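You operate a simulated robot arm through the tools that you are given. There is no shell and no other tool.

You run a simulated robot arm. Do the job below in one go: nothing can be reset, and whatever is moved stays where it is left.

## Task
Toast the white slice golden on mark 3, then stand it back in the rack.

Only the result counts: the job must be done as asked and must still hold three seconds after the hand-in. Knocking over, shifting, dropping, spilling or breaking anything else fails it.

## Robot
A 6-joint arm with a two-finger parallel gripper, fixed in place. Base frame: the origin is at the foot of the arm, x ahead of it, y to its left, z up. Readings come in mm, degrees, newtons and seconds.
With the tool pointing down near the work surface it reaches from about 140 to 740 mm from the base axis. Its first joint turns from -166.0 to 166.0 degrees. Payload 3.91 kg.
Tool frame: the origin (TCP) lies between the finger pads and is the grasp point; the fingertips stand 30 mm ahead of it; z points along the fingers, y is the line along which they close. The gripper opens to 110 mm. The fingers are 20 mm wide and 10 mm thick; the gripper's body (48 by 112 mm) begins 55 mm behind the TCP.
Orientation is that of the tool frame in the base frame, as a unit quaternion [x, y, z, w]. With the fingers straight down and closing along the base's y, the tool's x points along the base's -x, its y along +y and its z along -z.

## Interface
- The arm moves only by the tool apply_moves. Its argument "series" is a list of rows, each an object (a shift or turn left out is 0, a gripper value left out holds the last) with "rotation": the turn, a rotation vector about the base's x, y, z in degrees, a list of three; "dp": the shift along the base's x, y, z in mm, a list of three; "hand": the closure, from 0 (fully open) to 1 (shut). In form: [{"rotation": [rx, ry, rz], "dp": [x, y, z], "hand": hand}, ...]. A call has 1 to 20 rows; each row is the pose to reach, as a shift and turn from the pose commanded when the call began. Rows are played at 5 a second. More than 50 mm and 8.6 degrees between two rows, or a gripper value outside its range, and nothing of the call is played. Where a pose cannot be reached the arm comes as near as it can. A force on the tool above 50 N (or 10 N above the force at the start of the call, whichever is more), or a blocked arm, ends the call early, and 0.2 s more pass. Each finger travels about 45 mm/s and halts on what it meets, pressing with about 23 N; the grip force reading is that of the motor and also rises with nothing between the fingers. The clock runs only during rows and for 0.2 s after the last one: add rows that repeat a pose to give the fingers time. The reply holds the time, the measured pose of the TCP, the force on the tool along the base axes, the opening and the grip force, in the units named above and with some noise, with the torque about the TCP (base axes, N m) and any sound that the robot's microphone picked up.
- Cameras (640 x 400 px; columns grow to the right, rows downward): "scene" is fixed at [409.3, 654.7, 1726.3]; the picture's right is [-1.00, 0.04, 0.00], its down [0.02, 0.47, -0.88] and it looks along [-0.04, -0.88, -0.47] (base axes); focal length 338 px, centre (320, 200). "wrist" rides on the gripper at [71, 22, -107] in the tool frame; the picture's right is [-0.29, 0.96, 0.00], its down [-0.76, -0.23, -0.61] and it looks along [-0.58, -0.18, 0.79] (tool axes); focal length 243 px, centre (320, 200). There is no depth. A picture from a camera that has moved, and an enlarged one, comes with that camera's place and axes in the base frame and with its lens. The place of the scene camera against the robot may be out by one fixed shift of up to 25 mm in any direction.
- camera(camera): a new picture of that camera. No time passes.
- lift_body(by): slides the trunk up (or, below 0, down) by that many mm; the arm rides with it, the base frame stays. It gives what a move gives, with no picture.
- enlarge(camera, box): a new picture of the part [left, top, right, bottom] of that camera's present view, enlarged. No time passes.
- close_job(): hands the job in; it is judged then, once.

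Places have to be worked out from the pictures, the camera data and where the tool is seen. Open the gripper and draw the arm clear of the work before you hand the job in, unless the task says otherwise.

The tools are called after "Request:" by a JSON object that holds its "op" and its "data". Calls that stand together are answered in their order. apply_moves: Moves the arm, as the interface text tells. Its arguments: {"type":"object","properties":{"series":{"type":"array","items":{"type":"object","properties":{"rotation":{"type":"array","items":{"type":"number"}},"dp":{"type":"array","items":{"type":"number"}},"hand":{"type":"number"}}}}},"required":["series"]} The other tools are called the same way: lift_body (by) slides the trunk up or down; camera (camera) takes a picture; enlarge (camera, box) takes an enlarged picture of a part of a camera's view; close_job () hands the job in.

At the start:

```text
time_s: 0.0
ee_pos: [76.8, -316.1, 1316.9]
orientation: [0.001, 1.0, 0.0, 0.0]
ft_force: [0.1, 0.1, 0.9]
moment: [-0.01, 0.0, 0.01]
finger_gap: 109.9
grip_force: 0.1
trunk travel left (down, up): [-525.0, 65.0]
```

scene: 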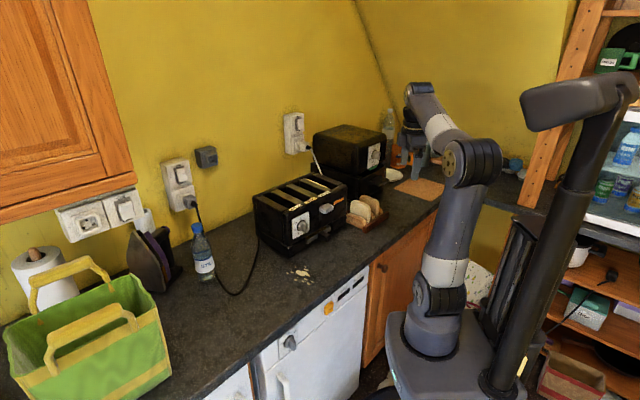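
wrist: 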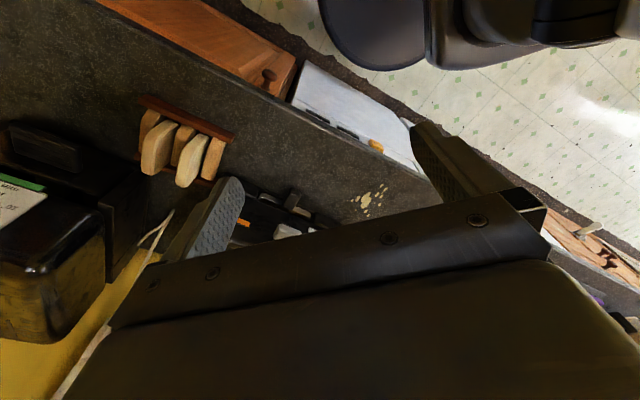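

I start by looking closely at the toaster, the rack and the surroundings before moving anything.

Request:
{"op": "enlarge", "data": {"camera": "scene", "box": [240, 160, 400, 260]}}

Request:
{"op": "enlarge", "data": {"camera": "scene", "box": [280, 190, 344, 230]}}

Request:
{"op": "enlarge", "data": {"camera": "wrist", "box": [100, 70, 260, 170]}}

Request:
{"op": "enlarge", "data": {"camera": "scene", "box": [340, 180, 404, 220]}}

```text
4.00 times, centred on (320, 210) of scene
camera zoom: at [409.3, 654.7, 1726.3], right [-1.0, 0.04, 0.0], down [0.02, 0.47, -0.88], along [-0.04, -0.88, -0.47], focal length 1351 px, centre (320, 160)
```

zoom: 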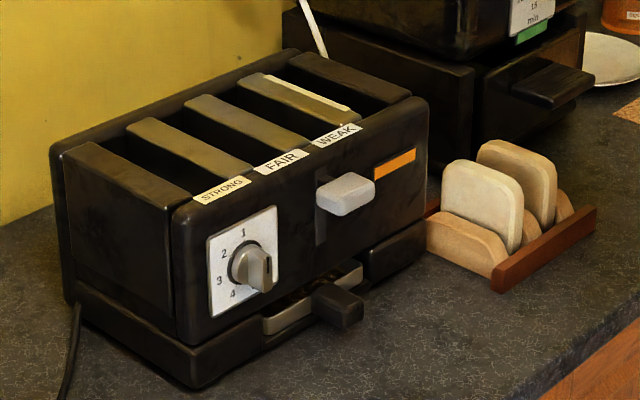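

```text
10.00 times, centred on (312, 210) of scene
camera zoom: at [409.3, 654.7, 1726.3], right [-1.0, 0.04, 0.0], down [0.02, 0.47, -0.88], along [-0.04, -0.88, -0.47], focal length 3377 px, centre (400, 100)
```

zoom: 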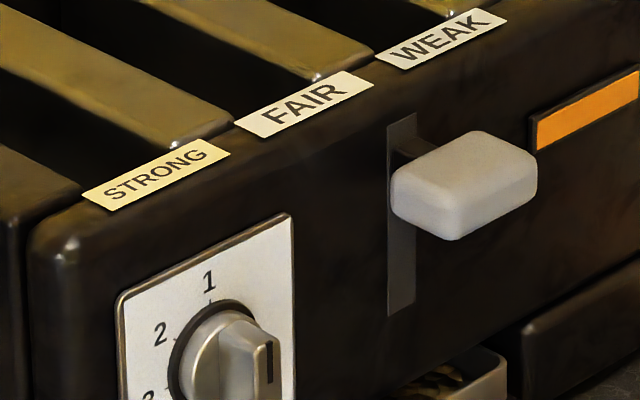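

```text
4.00 times, centred on (180, 120) of wrist
camera zoom: at [6.9, -294.3, 1423.7], right [0.29, 0.96, 0.0], down [0.76, -0.23, 0.61], along [0.58, -0.18, -0.79], focal length 970 px, centre (880, 520)
```

zoom: 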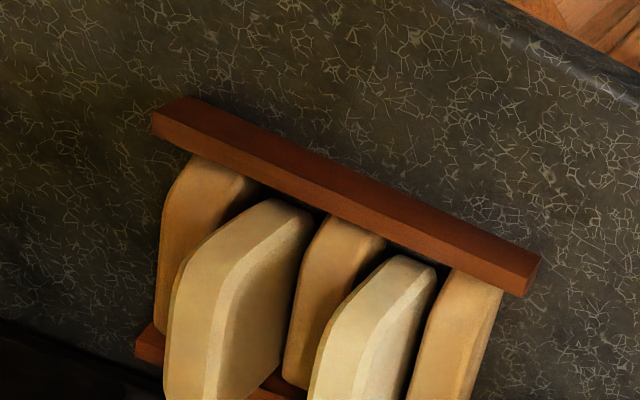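

```text
10.00 times, centred on (372, 200) of scene
camera zoom: at [409.3, 654.7, 1726.3], right [-1.0, 0.04, 0.0], down [0.02, 0.47, -0.88], along [-0.04, -0.88, -0.47], focal length 3377 px, centre (-200, 200)
```

zoom: 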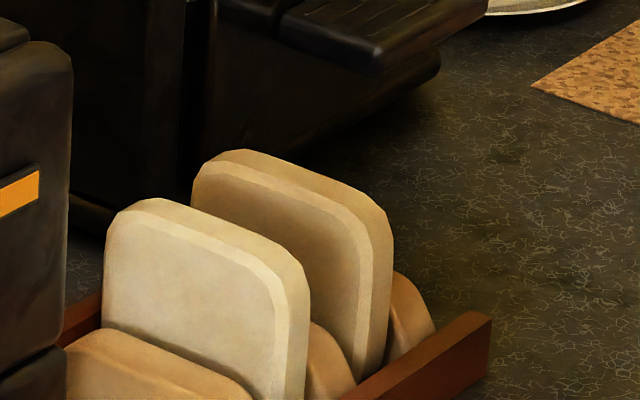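

Next I want the slots, the dial, and the labels on the machine behind in more detail.

Request:
{"op": "enlarge", "data": {"camera": "scene", "box": [288, 210, 320, 230]}}

Request:
{"op": "enlarge", "data": {"camera": "scene", "box": [250, 168, 346, 228]}}

Request:
{"op": "enlarge", "data": {"camera": "scene", "box": [300, 110, 428, 190]}}

Request:
{"op": "enlarge", "data": {"camera": "wrist", "box": [0, 100, 320, 300]}}

```text
16.00 times, centred on (304, 220) of scene
camera zoom: at [409.3, 654.7, 1726.3], right [-1.0, 0.04, 0.0], down [0.02, 0.47, -0.88], along [-0.04, -0.88, -0.47], focal length 5403 px, centre (576, -120)
```

zoom: 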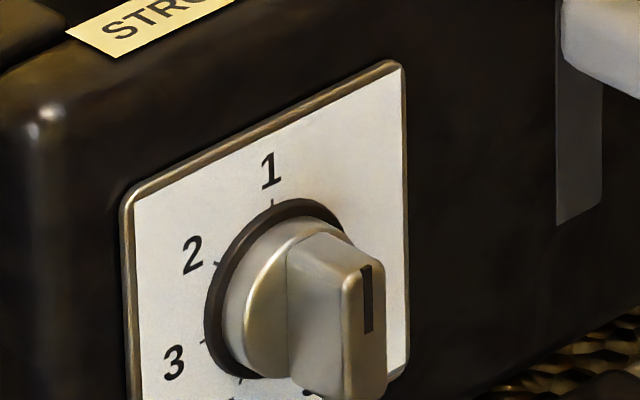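

```text
6.67 times, centred on (298, 198) of scene
camera zoom: at [409.3, 654.7, 1726.3], right [-1.0, 0.04, 0.0], down [0.02, 0.47, -0.88], along [-0.04, -0.88, -0.47], focal length 2251 px, centre (467, 213)
```

zoom: 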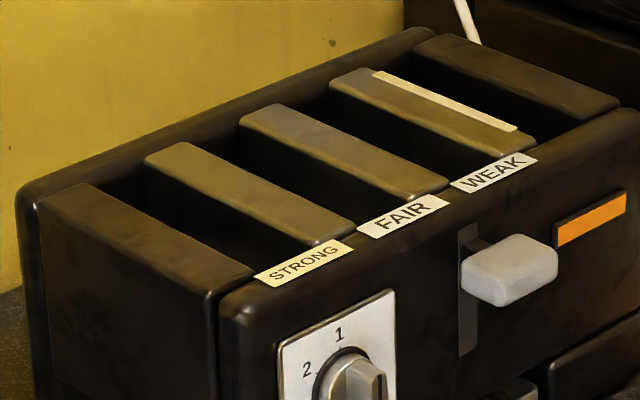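

```text
5.00 times, centred on (364, 150) of scene
camera zoom: at [409.3, 654.7, 1726.3], right [-1.0, 0.04, 0.0], down [0.02, 0.47, -0.88], along [-0.04, -0.88, -0.47], focal length 1688 px, centre (100, 450)
```

zoom: 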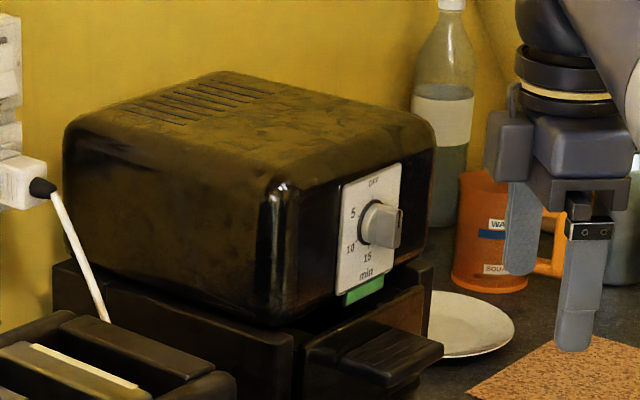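

```text
2.00 times, centred on (160, 200) of wrist
camera zoom: at [6.9, -294.3, 1423.7], right [0.29, 0.96, 0.0], down [0.76, -0.23, 0.61], along [0.58, -0.18, -0.79], focal length 485 px, centre (640, 200)
```

zoom: 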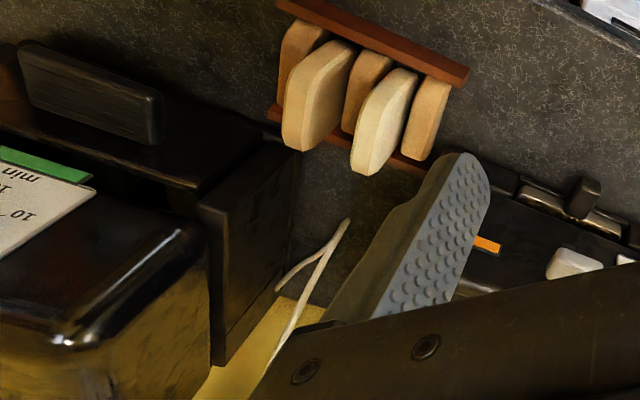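

The toaster has labelled slots (STRONG, FAIR, WEAK, and one unlabelled). The white slice is the cream one nearest the toaster, and the counter is around z≈890. I move high above the counter, turned so the wrist camera looks at the toaster.

Request:
{"op": "apply_moves", "data": {"series": [{"dp": [32, 0, 0], "rotation": [0, 0, -7.5]}, {"dp": [64, 0, 0], "rotation": [0, 0, -15]}, {"dp": [96, 0, 0], "rotation": [0, 0, -22.5]}, {"dp": [128, 0, 0], "rotation": [0, 0, -30]}, {"dp": [160, 0, 0], "rotation": [0, 0, -37.5]}, {"dp": [192, 0, 0], "rotation": [0, 0, -45]}, {"dp": [224, 0, 0], "rotation": [0, 0, -52.5]}, {"dp": [256, 0, 0], "rotation": [0, 0, -60]}, {"dp": [256, 0, 0], "rotation": [0, 0, -60]}]}}

Request:
{"op": "camera", "data": {"camera": "wrist"}}

Request:
{"op": "camera", "data": {"camera": "scene"}}

```text
time_s: 2.0
ee_pos: [333.3, -314.4, 1316.3]
orientation: [0.5, 0.866, 0.0, -0.001]
ft_force: [0.6, 0.7, 0.3]
moment: [0.0, 0.0, 0.0]
finger_gap: 109.8
grip_force: 0.1
trunk travel left (down, up): [-525.0, 65.0]
```

```text
taken
camera wrist: at [317.5, -243.2, 1423.2], right [0.97, 0.22, 0.0], down [0.18, -0.77, 0.61], along [0.14, -0.59, -0.79], focal length 243 px, centre (320, 200)
```

wrist: 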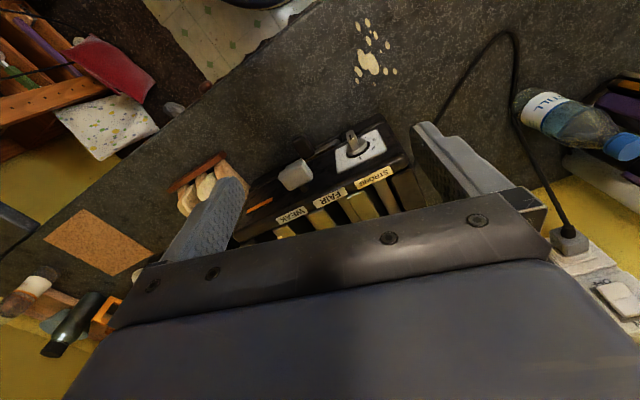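

```text
taken
```

scene: 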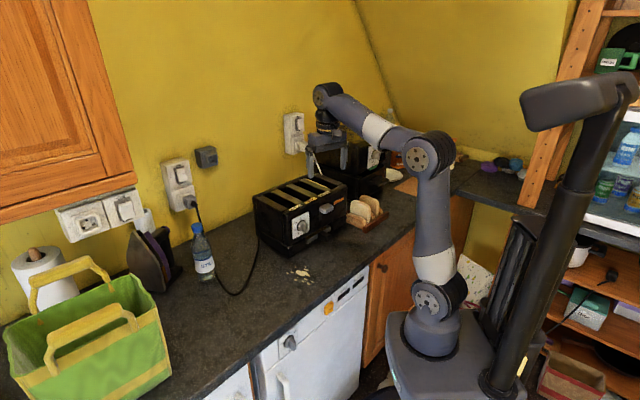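

The toaster is now in the wrist view; I enlarge the dial, the labels and the rack.

Request:
{"op": "enlarge", "data": {"camera": "wrist", "box": [230, 100, 430, 250]}}

Request:
{"op": "enlarge", "data": {"camera": "wrist", "box": [330, 115, 394, 175]}}

Request:
{"op": "enlarge", "data": {"camera": "scene", "box": [150, 140, 260, 210]}}

```text
2.67 times, centred on (330, 175) of wrist
camera zoom: at [317.5, -243.2, 1423.2], right [0.97, 0.22, 0.0], down [0.18, -0.77, 0.61], along [0.14, -0.59, -0.79], focal length 647 px, centre (293, 267)
```

zoom: 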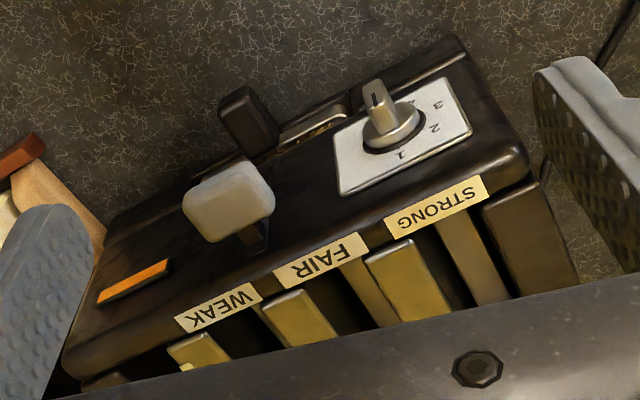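

```text
6.67 times, centred on (362, 145) of wrist
camera zoom: at [317.5, -243.2, 1423.2], right [0.97, 0.22, 0.0], down [0.18, -0.77, 0.61], along [0.14, -0.59, -0.79], focal length 1618 px, centre (40, 567)
```

zoom: 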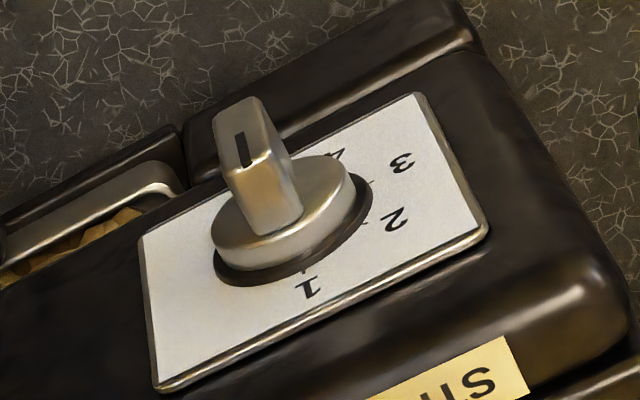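

```text
5.71 times, centred on (205, 175) of scene
camera zoom: at [409.3, 654.7, 1726.3], right [-1.0, 0.04, 0.0], down [0.02, 0.47, -0.88], along [-0.04, -0.88, -0.47], focal length 1930 px, centre (977, 343)
```

zoom: 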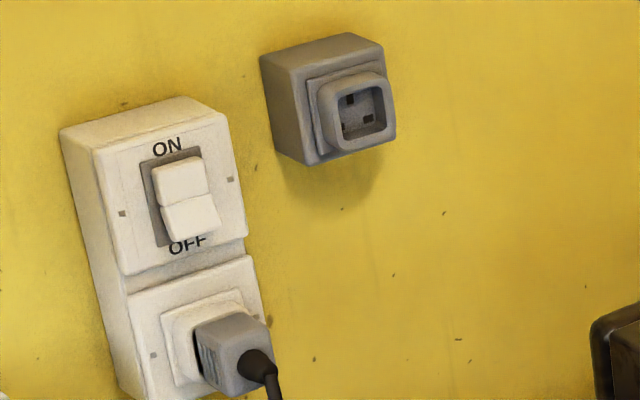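

I check whether the toaster's wall switch is on, comparing it with the neighbouring switches.

Request:
{"op": "enlarge", "data": {"camera": "scene", "box": [164, 158, 196, 178]}}

Request:
{"op": "enlarge", "data": {"camera": "scene", "box": [160, 150, 224, 214]}}

Request:
{"op": "enlarge", "data": {"camera": "scene", "box": [278, 105, 318, 160]}}

Request:
{"op": "enlarge", "data": {"camera": "scene", "box": [50, 180, 150, 245]}}

```text
16.00 times, centred on (180, 168) of scene
camera zoom: at [409.3, 654.7, 1726.3], right [-1.0, 0.04, 0.0], down [0.02, 0.47, -0.88], along [-0.04, -0.88, -0.47], focal length 5403 px, centre (2560, 712)
```

zoom: 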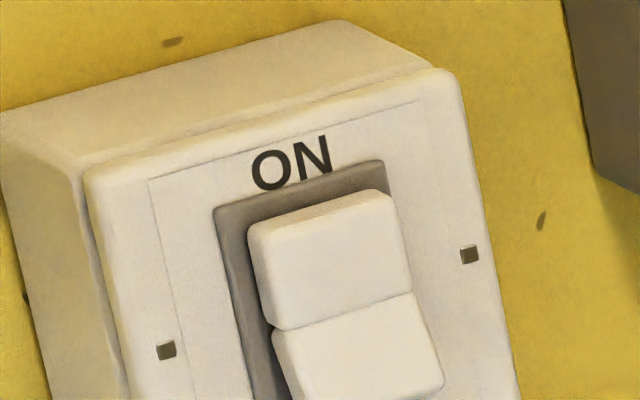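

```text
6.25 times, centred on (192, 182) of scene
camera zoom: at [409.3, 654.7, 1726.3], right [-1.0, 0.04, 0.0], down [0.02, 0.47, -0.88], along [-0.04, -0.88, -0.47], focal length 2111 px, centre (1120, 312)
```

zoom: 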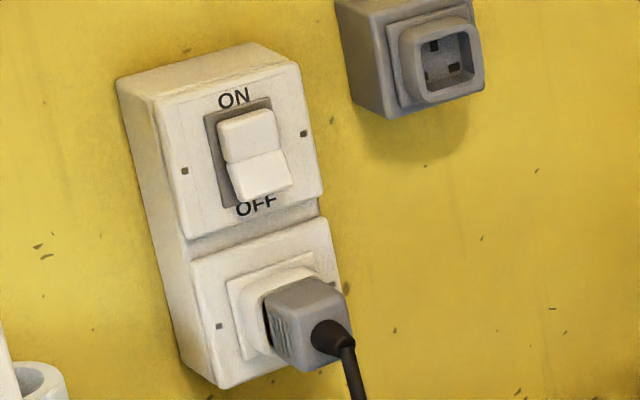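

```text
7.27 times, centred on (298, 132) of scene
camera zoom: at [409.3, 654.7, 1726.3], right [-1.0, 0.04, 0.0], down [0.02, 0.47, -0.88], along [-0.04, -0.88, -0.47], focal length 2456 px, centre (480, 691)
```

zoom: 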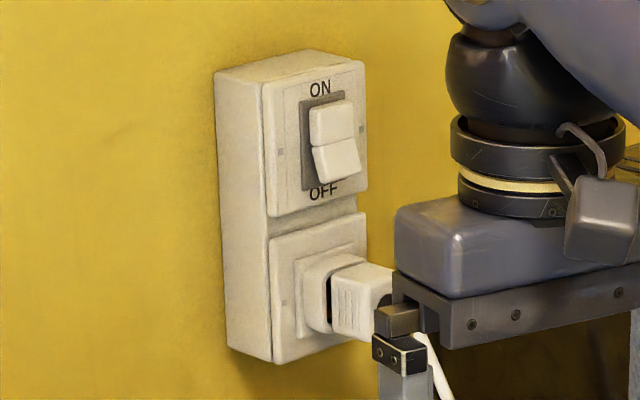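

```text
6.15 times, centred on (100, 212) of scene
camera zoom: at [409.3, 654.7, 1726.3], right [-1.0, 0.04, 0.0], down [0.02, 0.47, -0.88], along [-0.04, -0.88, -0.47], focal length 2078 px, centre (1674, 123)
```

zoom: 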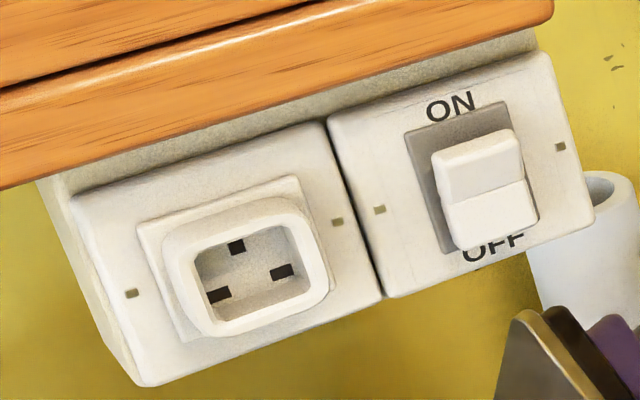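

All switches look alike (lower half out, so ON). The toaster front faces the robot at about 42° to x, and the dial pointer is at mark 1. I move above the toaster, lined up with its slots, for a second viewpoint.

Request:
{"op": "apply_moves", "data": {"series": [{"dp": [10, -35, 0], "rotation": [0, 0, 3]}, {"dp": [20, -70, 0], "rotation": [0, 0, 6]}, {"dp": [30, -105, 0], "rotation": [0, 0, 9]}, {"dp": [40, -140, 0], "rotation": [0, 0, 12]}, {"dp": [45, -175, 0], "rotation": [0, 0, 12]}, {"dp": [45, -175, 0], "rotation": [0, 0, 12]}]}}

Request:
{"op": "camera", "data": {"camera": "wrist"}}

Request:
{"op": "enlarge", "data": {"camera": "wrist", "box": [160, 0, 480, 200]}}

Request:
{"op": "camera", "data": {"camera": "scene"}}

```text
time_s: 3.4
ee_pos: [360.9, -455.4, 1281.0]
orientation: [0.406, 0.914, -0.002, 0.002]
ft_force: [-0.2, 0.7, 0.5]
moment: [0.0, 0.0, -0.03]
finger_gap: 110.1
grip_force: 0.1
out of reach, approached as far as the arm can: row 3, 4, 5, 6
trunk travel left (down, up): [-525.0, 65.0]
```

```text
taken
camera wrist: at [330.0, -387.6, 1388.3], right [0.91, 0.42, 0.0], down [0.34, -0.72, 0.61], along [0.26, -0.55, -0.79], focal length 243 px, centre (320, 200)
```

wrist: 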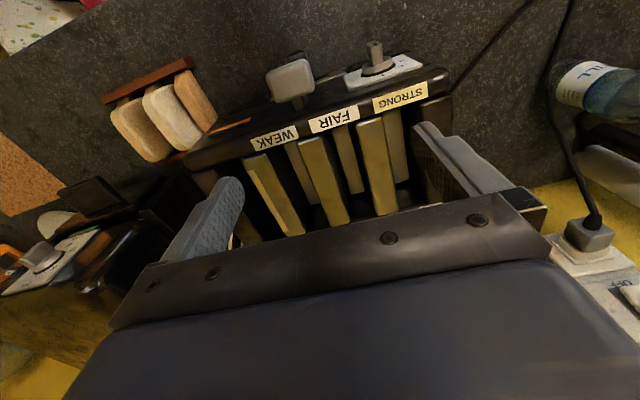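

```text
2.00 times, centred on (320, 100) of wrist
camera zoom: at [330.0, -387.6, 1388.3], right [0.91, 0.42, 0.0], down [0.34, -0.72, 0.61], along [0.26, -0.55, -0.79], focal length 485 px, centre (320, 400)
```

zoom: 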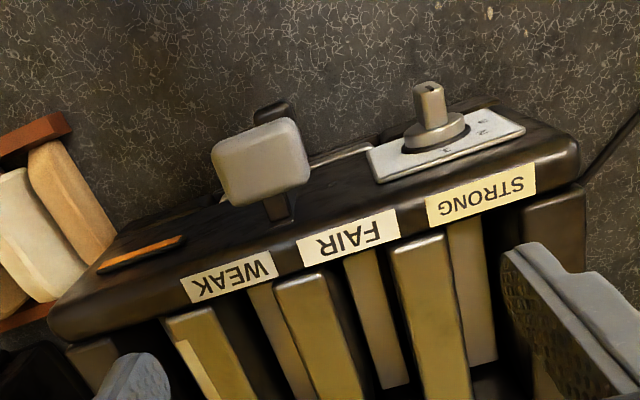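

```text
taken
```

scene: 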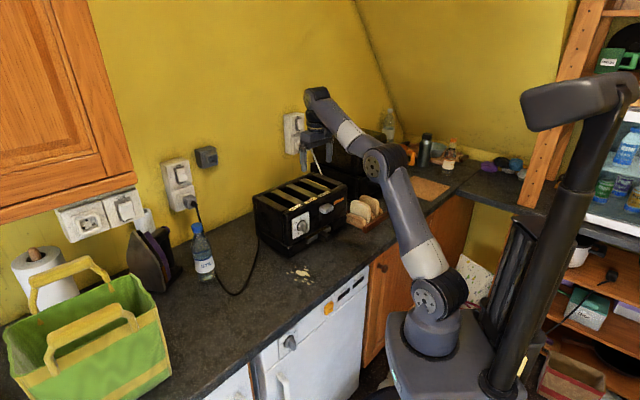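

The arm hit its reach limit at that height, but this view is good. By triangulation the toaster top is z≈1113, the front edge runs at about 44°, and the rack rail top is z≈925. I enlarge the slots.

Request:
{"op": "enlarge", "data": {"camera": "wrist", "box": [230, 90, 430, 215]}}

Request:
{"op": "enlarge", "data": {"camera": "wrist", "box": [80, 40, 240, 180]}}

Request:
{"op": "enlarge", "data": {"camera": "wrist", "box": [170, 120, 330, 240]}}

Request:
{"op": "enlarge", "data": {"camera": "wrist", "box": [330, 30, 430, 100]}}

```text
3.20 times, centred on (330, 152) of wrist
camera zoom: at [330.0, -387.6, 1388.3], right [0.91, 0.42, 0.0], down [0.34, -0.72, 0.61], along [0.26, -0.55, -0.79], focal length 776 px, centre (288, 352)
```

zoom: 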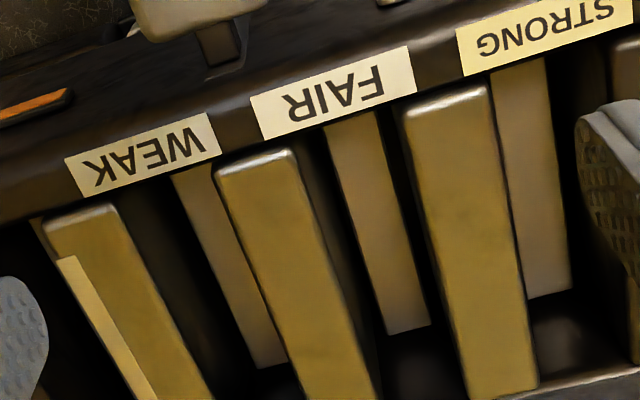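

```text
2.86 times, centred on (160, 110) of wrist
camera zoom: at [330.0, -387.6, 1388.3], right [0.91, 0.42, 0.0], down [0.34, -0.72, 0.61], along [0.26, -0.55, -0.79], focal length 693 px, centre (777, 457)
```

zoom: 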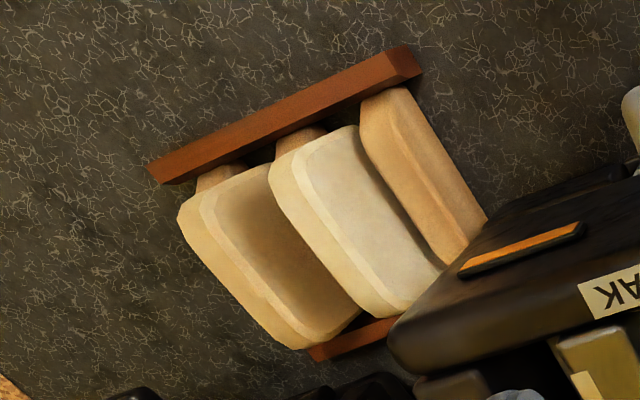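

```text
3.33 times, centred on (250, 180) of wrist
camera zoom: at [330.0, -387.6, 1388.3], right [0.91, 0.42, 0.0], down [0.34, -0.72, 0.61], along [0.26, -0.55, -0.79], focal length 809 px, centre (553, 267)
```

zoom: 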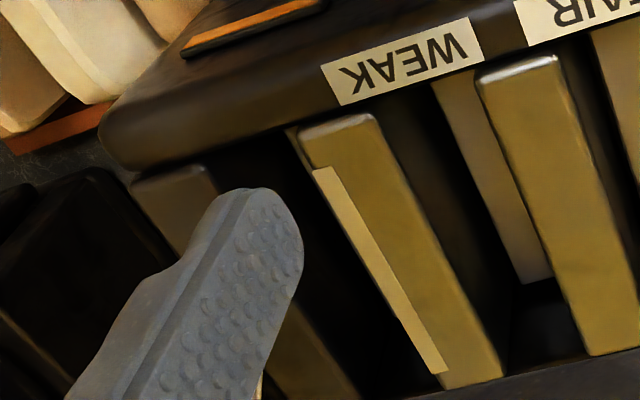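

```text
5.71 times, centred on (380, 65) of wrist
camera zoom: at [330.0, -387.6, 1388.3], right [0.91, 0.42, 0.0], down [0.34, -0.72, 0.61], along [0.26, -0.55, -0.79], focal length 1386 px, centre (-23, 971)
```

zoom: 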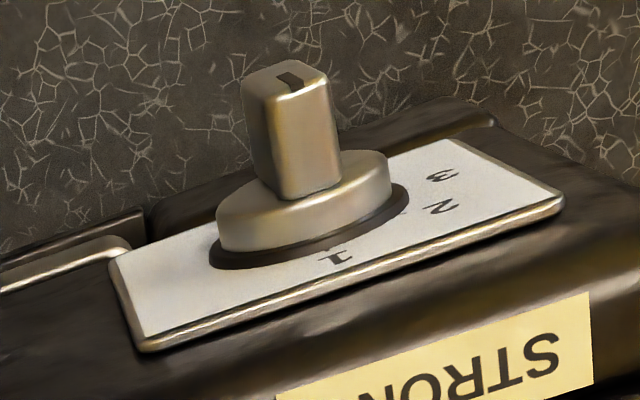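

The rack runs parallel to the toaster front, so slices and slots share the same direction. The rack holds the white slice, a tan slice and wooden dividers. I move over to look down on the rack and check the clearance to the oven.

Request:
{"op": "apply_moves", "data": {"series": [{"dp": [-40, 0, 0]}, {"dp": [-85, 0, 0]}, {"dp": [-130, 0, 0]}, {"dp": [-175, 0, 0]}, {"dp": [-220, 0, 0]}, {"dp": [-265, -10, 0]}, {"dp": [-305, -20, 0]}, {"dp": [-331, -20, 0]}, {"dp": [-331, -20, 0]}]}}

Request:
{"op": "camera", "data": {"camera": "wrist"}}

Request:
{"op": "enlarge", "data": {"camera": "wrist", "box": [220, 60, 420, 185]}}

Request:
{"op": "camera", "data": {"camera": "scene"}}

```text
time_s: 5.4
ee_pos: [31.1, -476.4, 1281.9]
orientation: [0.407, 0.913, 0.0, 0.0]
ft_force: [0.1, -0.4, -0.3]
moment: [-0.02, 0.0, -0.03]
finger_gap: 110.1
grip_force: 0.0
trunk travel left (down, up): [-525.0, 65.0]
```

```text
taken
camera wrist: at [0.5, -408.9, 1388.1], right [0.91, 0.42, 0.0], down [0.34, -0.72, 0.61], along [0.26, -0.55, -0.79], focal length 243 px, centre (320, 200)
```

wrist: 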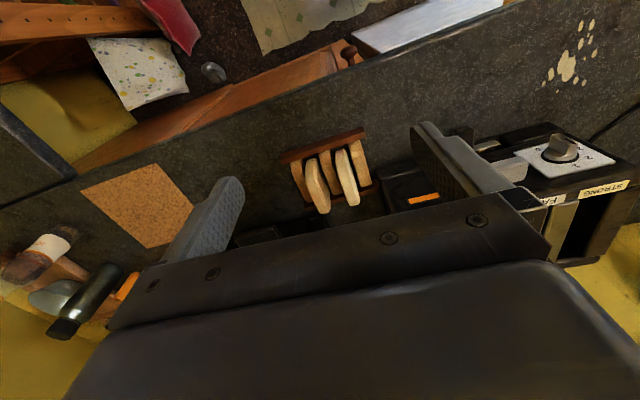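

```text
3.20 times, centred on (320, 122) of wrist
camera zoom: at [0.5, -408.9, 1388.1], right [0.91, 0.42, 0.0], down [0.34, -0.72, 0.61], along [0.26, -0.55, -0.79], focal length 776 px, centre (320, 448)
```

zoom: 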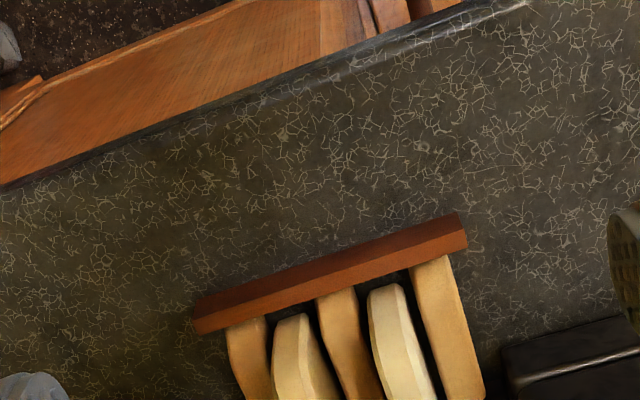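

```text
taken
```

scene: 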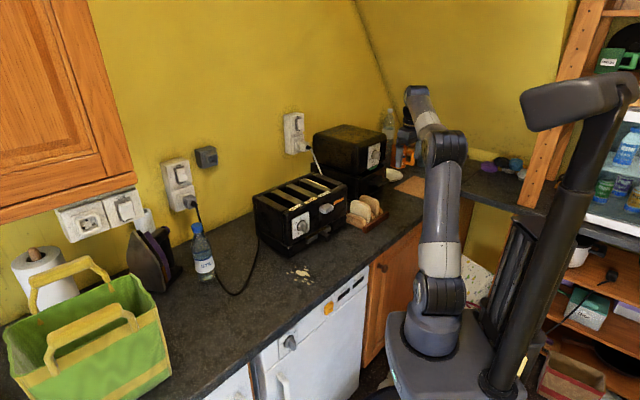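

This gives a wide baseline for the rack. I enlarge the rack area tightly to triangulate the slices.

Request:
{"op": "enlarge", "data": {"camera": "wrist", "box": [270, 115, 398, 220]}}

Request:
{"op": "enlarge", "data": {"camera": "scene", "box": [330, 180, 400, 240]}}

Request:
{"op": "enlarge", "data": {"camera": "scene", "box": [310, 110, 420, 190]}}

```text
3.81 times, centred on (334, 168) of wrist
camera zoom: at [0.5, -408.9, 1388.1], right [0.91, 0.42, 0.0], down [0.34, -0.72, 0.61], along [0.26, -0.55, -0.79], focal length 924 px, centre (267, 324)
```

zoom: 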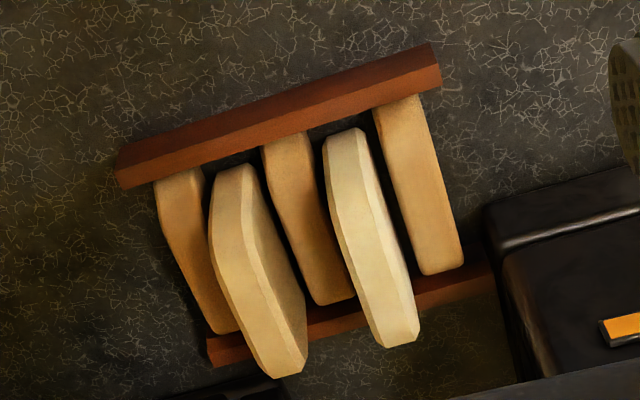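

```text
6.67 times, centred on (365, 210) of scene
camera zoom: at [409.3, 654.7, 1726.3], right [-1.0, 0.04, 0.0], down [0.02, 0.47, -0.88], along [-0.04, -0.88, -0.47], focal length 2251 px, centre (20, 133)
```

zoom: 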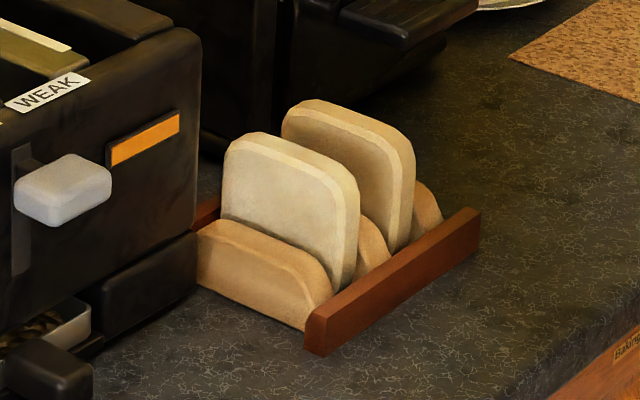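

```text
5.00 times, centred on (365, 150) of scene
camera zoom: at [409.3, 654.7, 1726.3], right [-1.0, 0.04, 0.0], down [0.02, 0.47, -0.88], along [-0.04, -0.88, -0.47], focal length 1688 px, centre (95, 450)
```

zoom: 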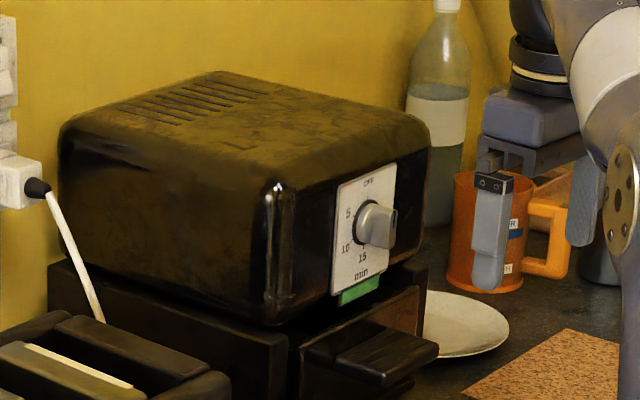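

Key positions (with U along the slots at −45° and V along the toaster front at +45°):
- **Knob:** axis at V≈10, z≈1044; panel at U≈586; tip at U≈556; pointer at about 1.
- **White slice:** V≈−329, U≈507–620, top z≈992.
- **Divider tops:** z≈953.

I will set the dial first. I pull back in front of it and square up the yaw.

Request:
{"op": "apply_moves", "data": {"series": [{"dp": [31, 35, -4], "rotation": [0, 0, 1]}, {"dp": [62, 70, -8], "rotation": [0, 0, 2]}, {"dp": [93, 105, -12], "rotation": [0, 0, 3]}, {"dp": [124, 140, -16], "rotation": [0, 0, 3]}, {"dp": [155, 175, -20], "rotation": [0, 0, 3]}, {"dp": [186, 210, -26], "rotation": [0, 0, 3]}, {"dp": [216, 243, -32], "rotation": [0, 0, 3]}, {"dp": [216, 243, -32], "rotation": [0, 0, 3]}]}}

Request:
{"op": "camera", "data": {"camera": "scene"}}

```text
time_s: 7.2
ee_pos: [250.4, -232.2, 1250.2]
orientation: [0.384, 0.924, 0.0, 0.0]
ft_force: [0.4, 0.1, -0.7]
moment: [-0.01, 0.02, 0.01]
finger_gap: 110.2
grip_force: 0.2
trunk travel left (down, up): [-525.0, 65.0]
```

```text
taken
```

scene: 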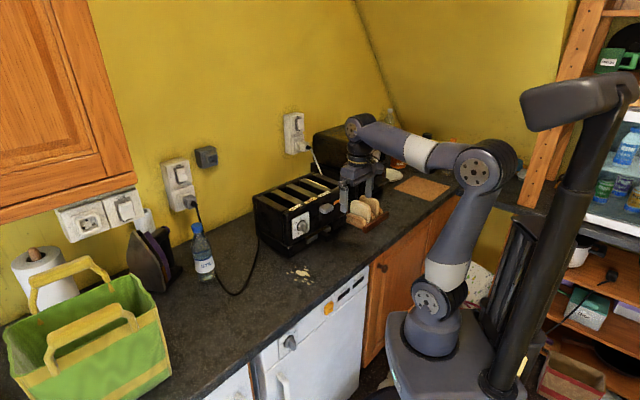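

The arm is in front of the dial and squared to the toaster. I now pitch the tool forward to horizontal (−90° about V) while lowering to dial height, still short of the toaster.

Request:
{"op": "apply_moves", "data": {"series": [{"dp": [4, -4, -15], "rotation": [-5.79, -5.79, 0]}, {"dp": [9, -9, -34], "rotation": [-11.57, -11.57, 0]}, {"dp": [14, -14, -53], "rotation": [-17.36, -17.36, 0]}, {"dp": [19, -19, -72], "rotation": [-23.14, -23.14, 0]}, {"dp": [24, -24, -91], "rotation": [-28.93, -28.93, 0]}, {"dp": [30, -30, -110], "rotation": [-34.71, -34.71, 0]}, {"dp": [36, -36, -129], "rotation": [-40.5, -40.5, 0]}, {"dp": [42, -42, -148], "rotation": [-46.28, -46.28, 0]}, {"dp": [48, -48, -167], "rotation": [-52.07, -52.07, 0]}, {"dp": [54, -54, -186], "rotation": [-57.85, -57.85, 0]}, {"dp": [60, -60, -206], "rotation": [-63.64, -63.64, 0]}, {"dp": [60, -60, -206], "rotation": [-63.64, -63.64, 0]}]}}

Request:
{"op": "camera", "data": {"camera": "scene"}}

Request:
{"op": "camera", "data": {"camera": "wrist"}}

```text
time_s: 9.8
ee_pos: [307.1, -320.6, 1090.2]
orientation: [0.288, 0.651, -0.249, 0.656]
ft_force: [1.3, 0.1, -0.5]
moment: [0.02, -0.02, -0.04]
finger_gap: 109.8
grip_force: 0.1
out of reach, approached as far as the arm can: row 7, 8, 9, 10, 11, 12
trunk travel left (down, up): [-525.0, 65.0]
```

```text
taken
```

scene: 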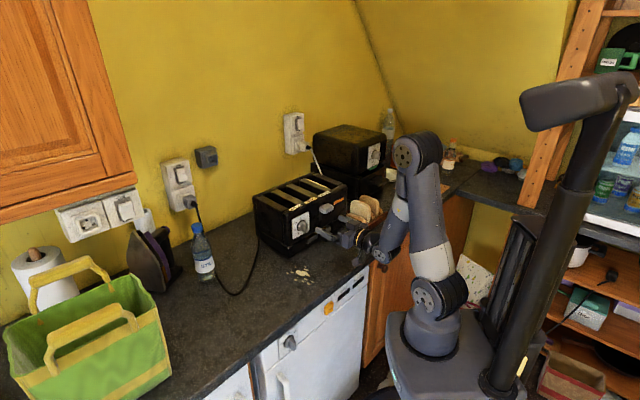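

```text
taken
camera wrist: at [248.4, -226.7, 1020.9], right [0.67, 0.66, 0.34], down [-0.61, 0.23, 0.76], along [0.42, -0.71, 0.56], focal length 243 px, centre (320, 200)
```

wrist: 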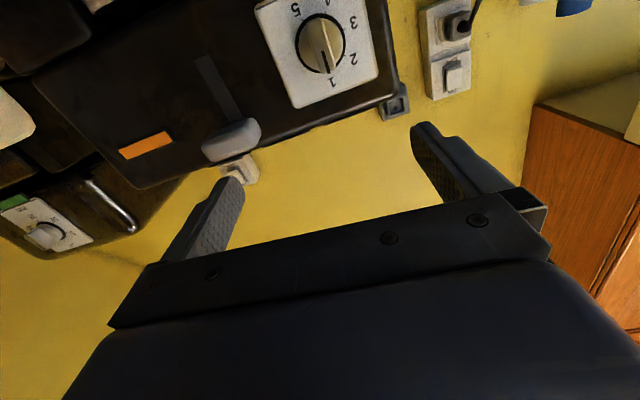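

The tool is horizontal, but the arm is too folded to get lower; the dial actually runs 1 to 5 with the pointer at 1. I will raise the hand first and then lower the trunk, so the arm unfolds.

Request:
{"op": "apply_moves", "data": {"series": [{"dp": [0, 0, 40]}, {"dp": [0, 0, 80]}, {"dp": [0, 0, 120]}, {"dp": [0, 0, 160]}, {"dp": [0, 0, 160]}]}}

```text
time_s: 11.0
ee_pos: [307.9, -320.0, 1250.9]
orientation: [0.288, 0.651, -0.25, 0.656]
ft_force: [-1.1, 0.9, 0.2]
moment: [0.01, 0.02, -0.03]
finger_gap: 109.9
grip_force: 0.0
trunk travel left (down, up): [-525.0, 65.0]
```

Shifts count from the achieved pose, and I'm at z≈1251 with the tool horizontal. I lower the trunk by 200 mm so the hand comes to about dial height.

Request:
{"op": "lift_body", "data": {"by": -200}}

Request:
{"op": "camera", "data": {"camera": "wrist"}}

Request:
{"op": "camera", "data": {"camera": "scene"}}

Request:
{"op": "enlarge", "data": {"camera": "wrist", "box": [200, 0, 400, 125]}}

```text
time_s: 13.2
ee_pos: [307.5, -320.2, 1050.9]
orientation: [0.288, 0.652, -0.249, 0.656]
ft_force: [0.2, 0.1, 0.0]
moment: [0.01, -0.01, 0.01]
finger_gap: 110.0
grip_force: 0.0
trunk travel left (down, up): [-325.0, 265.0]
```

```text
taken
camera wrist: at [249.2, -226.4, 981.5], right [0.66, 0.67, 0.34], down [-0.61, 0.23, 0.76], along [0.42, -0.71, 0.56], focal length 243 px, centre (320, 200)
```

wrist: 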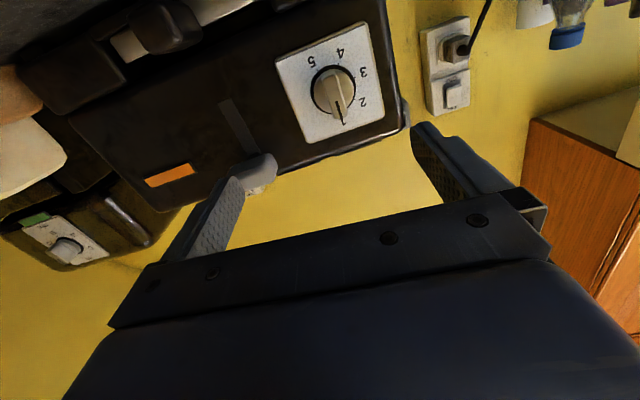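

```text
taken
```

scene: 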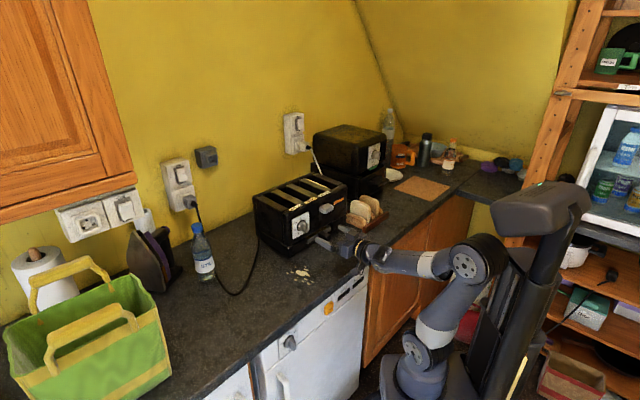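

```text
3.20 times, centred on (300, 62) of wrist
camera zoom: at [249.2, -226.4, 981.5], right [0.66, 0.67, 0.34], down [-0.61, 0.23, 0.76], along [0.42, -0.71, 0.56], focal length 776 px, centre (384, 640)
```

zoom: 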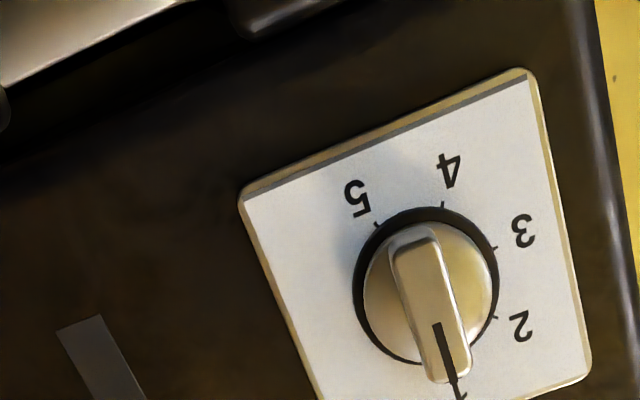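

With the trunk lowered the arm is free. From this view:
- The knob axis is at V≈9.5, z≈1035.
- The pointer is at −6° (mark 1) and mark 3 sits at about +97°, so it needs about 103° counter-clockwise.

I align with the knob axis, matching the ridge's tilt, with the fingers half closed, still in front of the knob.

Request:
{"op": "apply_moves", "data": {"series": [{"dp": [15, -6, -6], "rotation": [0.8, -1.3, 0], "hand": 0.3}, {"dp": [30, -13, -12], "rotation": [1.6, -2.6, 0], "hand": 0.5}, {"dp": [45.7, -19.6, -16.4], "rotation": [1.6, -2.6, 0], "hand": 0.6}, {"dp": [45.7, -19.6, -16.4], "rotation": [1.6, -2.6, 0], "hand": 0.6}, {"dp": [45.7, -19.6, -16.4], "rotation": [1.6, -2.6, 0], "hand": 0.6}]}}

Request:
{"op": "camera", "data": {"camera": "wrist"}}

Request:
{"op": "enlarge", "data": {"camera": "wrist", "box": [220, 60, 420, 185]}}

Request:
{"op": "enlarge", "data": {"camera": "scene", "box": [270, 180, 400, 280]}}

```text
time_s: 14.4
ee_pos: [351.5, -341.1, 1035.1]
orientation: [0.301, 0.641, -0.232, 0.667]
ft_force: [0.0, 0.2, 0.3]
moment: [0.02, 0.03, -0.03]
finger_gap: 43.8
grip_force: 0.0
trunk travel left (down, up): [-325.0, 265.0]
```

```text
taken
camera wrist: at [296.4, -245.4, 966.3], right [0.65, 0.66, 0.39], down [-0.65, 0.2, 0.73], along [0.4, -0.73, 0.56], focal length 243 px, centre (320, 200)
```

wrist: 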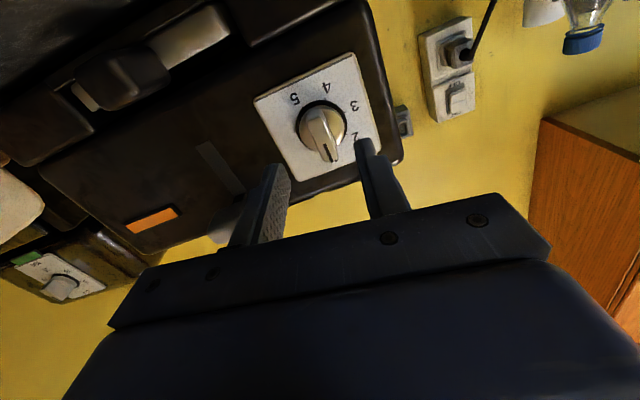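

```text
3.20 times, centred on (320, 122) of wrist
camera zoom: at [296.4, -245.4, 966.3], right [0.65, 0.66, 0.39], down [-0.65, 0.2, 0.73], along [0.4, -0.73, 0.56], focal length 776 px, centre (320, 448)
```

zoom: 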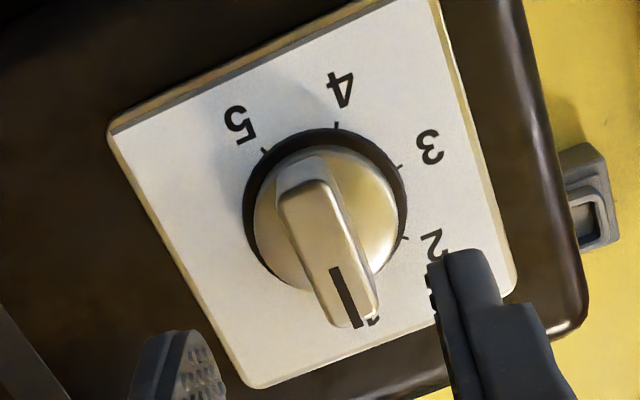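

```text
4.00 times, centred on (335, 230) of scene
camera zoom: at [409.3, 654.7, 1726.3], right [-1.0, 0.04, 0.0], down [0.02, 0.47, -0.88], along [-0.04, -0.88, -0.47], focal length 1351 px, centre (260, 80)
```

zoom: 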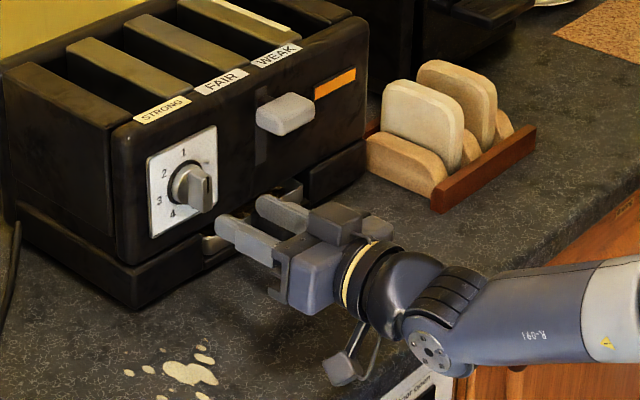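

The tool is nearly on the knob axis (off by 2.5 mm in V) and the ridge tilt is matched. I move in so the fingertips straddle the ridge, staying short of the disc.

Request:
{"op": "apply_moves", "data": {"series": [{"dp": [1.8, 1.8, 0.6]}, {"dp": [13, -9, 0.6]}, {"dp": [25, -21, 0.6]}, {"dp": [37.3, -33.8, 0.6]}, {"dp": [37.3, -33.8, 0.6]}]}}

Request:
{"op": "camera", "data": {"camera": "wrist"}}

Request:
{"op": "enlarge", "data": {"camera": "wrist", "box": [220, 90, 420, 215]}}

Request:
{"op": "enlarge", "data": {"camera": "scene", "box": [270, 180, 370, 260]}}

```text
time_s: 15.6
ee_pos: [382.6, -378.6, 1036.4]
orientation: [0.301, 0.641, -0.231, 0.667]
ft_force: [0.3, 0.5, 0.1]
moment: [-0.02, 0.02, 0.02]
finger_gap: 44.1
grip_force: 0.1
out of reach, approached as far as the arm can: row 1, 2, 3, 4, 5
trunk travel left (down, up): [-325.0, 265.0]
```

```text
taken
camera wrist: at [326.7, -283.2, 968.7], right [0.64, 0.66, 0.39], down [-0.65, 0.2, 0.73], along [0.41, -0.72, 0.56], focal length 243 px, centre (320, 200)
```

wrist: 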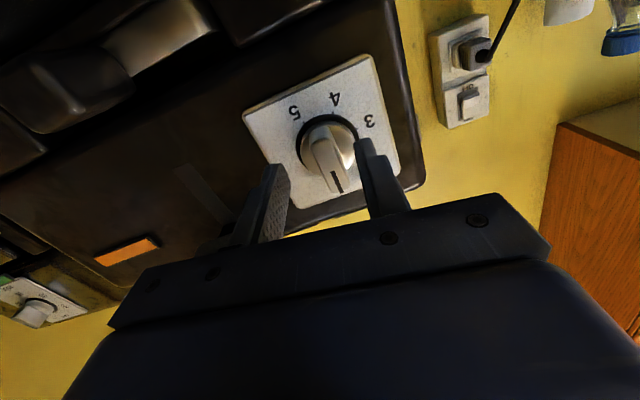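

```text
3.20 times, centred on (320, 152) of wrist
camera zoom: at [326.7, -283.2, 968.7], right [0.64, 0.66, 0.39], down [-0.65, 0.2, 0.73], along [0.41, -0.72, 0.56], focal length 776 px, centre (320, 352)
```

zoom: 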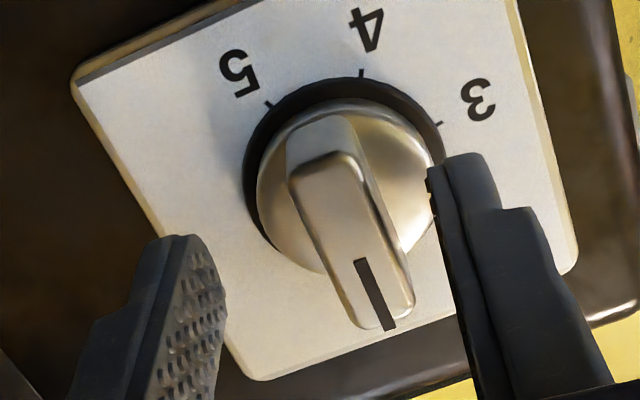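

```text
5.00 times, centred on (320, 220) of scene
camera zoom: at [409.3, 654.7, 1726.3], right [-1.0, 0.04, 0.0], down [0.02, 0.47, -0.88], along [-0.04, -0.88, -0.47], focal length 1688 px, centre (320, 100)
```

zoom: 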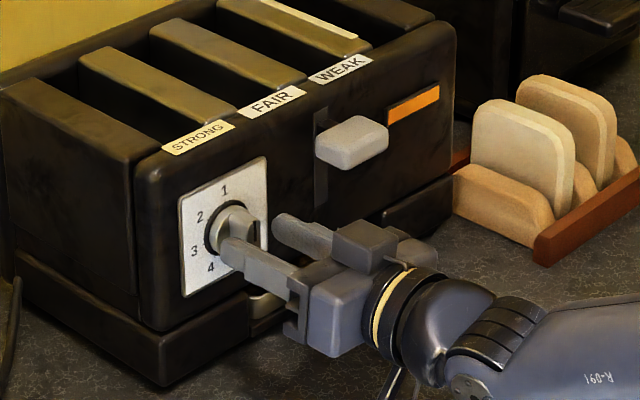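

The pose is limited about 7 mm short in V, probably near a wrist joint limit or singularity. I back off and test, without touching anything, whether the full ~104° counter-clockwise roll is possible and whether it relieves the limit.

Request:
{"op": "apply_moves", "data": {"series": [{"dp": [-15, 20, 0]}, {"dp": [-32, 40, 0]}, {"dp": [-42, 52, 0]}, {"dp": [-42, 52, 0]}]}}

Request:
{"op": "apply_moves", "data": {"series": [{"rotation": [-5.66, 5.66, 0]}, {"rotation": [-11.3, 11.3, 0]}, {"rotation": [-16.97, 16.97, 0]}, {"rotation": [-22.6, 22.6, 0]}, {"rotation": [-28.3, 28.3, 0]}, {"rotation": [-33.9, 33.9, 0]}, {"rotation": [-39.6, 39.6, 0]}, {"rotation": [-45.25, 45.25, 0]}, {"rotation": [-50.9, 50.9, 0]}, {"rotation": [-56.57, 56.57, 0]}, {"rotation": [-62.2, 62.2, 0]}, {"rotation": [-67.9, 67.9, 0]}, {"rotation": [-73.5, 73.5, 0]}, {"rotation": [-73.5, 73.5, 0]}]}}

```text
time_s: 16.6
ee_pos: [340.4, -325.4, 1037.7]
orientation: [0.303, 0.64, -0.234, 0.666]
ft_force: [-0.1, 0.4, -0.1]
moment: [-0.03, -0.03, -0.02]
finger_gap: 44.1
grip_force: 0.2
trunk travel left (down, up): [-325.0, 265.0]
```

```text
time_s: 18.9
ee_pos: [247.3, -357.4, 1086.1]
orientation: [-0.129, 0.761, -0.571, 0.281]
ft_force: [-0.1, 0.0, 0.5]
moment: [0.01, -0.01, 0.01]
finger_gap: 43.9
grip_force: 0.0
out of reach, approached as far as the arm can: row 2, 3, 4, 5, 6, 7, 8, 9, 10, 11
trunk travel left (down, up): [-325.0, 265.0]
stopped in row 11: the arm was blocked; the commanded pose is now the measured one
```

That roll ran into a limit and the arm was blocked. I check that nothing has been touched.

Request:
{"op": "camera", "data": {"camera": "scene"}}

Request:
{"op": "enlarge", "data": {"camera": "scene", "box": [280, 180, 520, 330]}}

Request:
{"op": "camera", "data": {"camera": "wrist"}}

```text
taken
```

scene: 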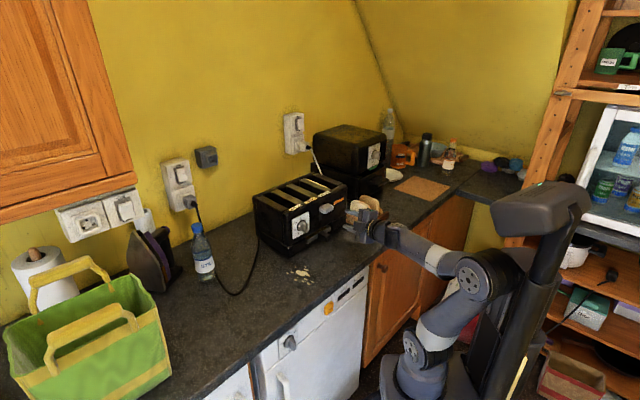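

```text
2.67 times, centred on (400, 255) of scene
camera zoom: at [409.3, 654.7, 1726.3], right [-1.0, 0.04, 0.0], down [0.02, 0.47, -0.88], along [-0.04, -0.88, -0.47], focal length 900 px, centre (107, 53)
```

zoom: 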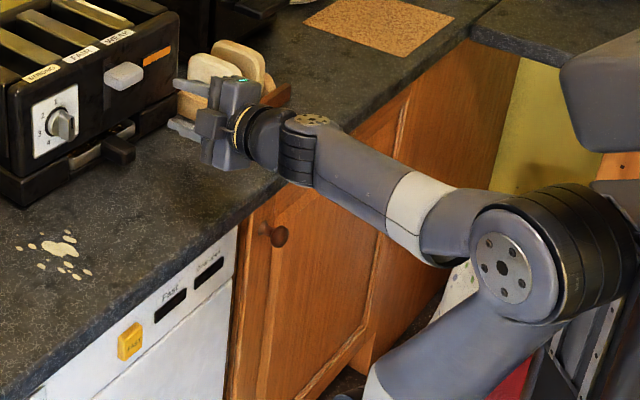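

```text
taken
camera wrist: at [130.9, -302.4, 1067.4], right [0.35, 0.45, -0.82], down [0.24, 0.8, 0.54], along [0.91, -0.39, 0.18], focal length 243 px, centre (320, 200)
```

wrist: 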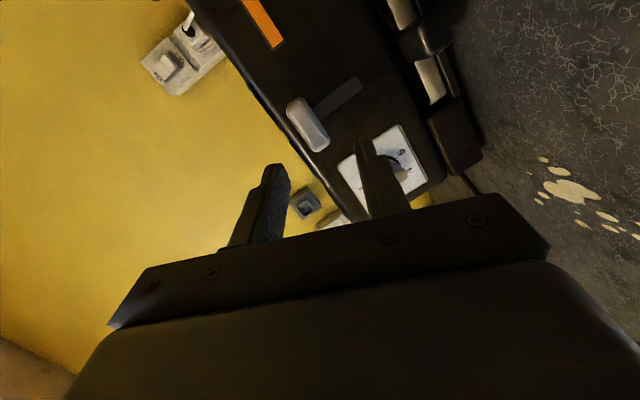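

Nothing was touched. The forearm is nearly in line with the tool, which is a wrist singularity. I undo the roll while raising the hand, so the wrist bends clearly away from that.

Request:
{"op": "apply_moves", "data": {"series": [{"dp": [5, 3, 15], "rotation": [4.45, -6.6, 0]}, {"dp": [12, 6, 30], "rotation": [8.9, -13.2, 0]}, {"dp": [20, 10, 45], "rotation": [13.35, -19.8, 0]}, {"dp": [28, 14, 60], "rotation": [17.8, -26.4, 0]}, {"dp": [36, 18, 75], "rotation": [22.2, -33, 0]}, {"dp": [44, 22, 90], "rotation": [26.7, -39.5, 0]}, {"dp": [52, 26, 105], "rotation": [31.1, -46.1, 0]}, {"dp": [60, 30, 120], "rotation": [35.6, -52.7, 0]}, {"dp": [68, 32, 135], "rotation": [40, -59.3, 0]}, {"dp": [76, 34, 150], "rotation": [44.5, -65.9, 0]}, {"dp": [76, 34, 150], "rotation": [44.5, -65.9, 0]}]}}

Request:
{"op": "camera", "data": {"camera": "scene"}}

```text
time_s: 20.4
ee_pos: [244.0, -373.4, 1162.3]
orientation: [0.206, 0.723, -0.417, 0.51]
ft_force: [0.0, 0.2, 0.2]
moment: [-0.02, -0.02, 0.01]
finger_gap: 43.9
grip_force: 0.0
trunk travel left (down, up): [-325.0, 265.0]
stopped in row 7: the arm was blocked; the commanded pose is now the measured one
```

```text
taken
```

scene: 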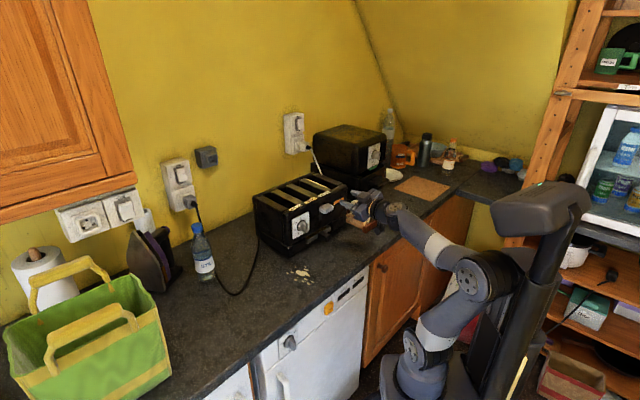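

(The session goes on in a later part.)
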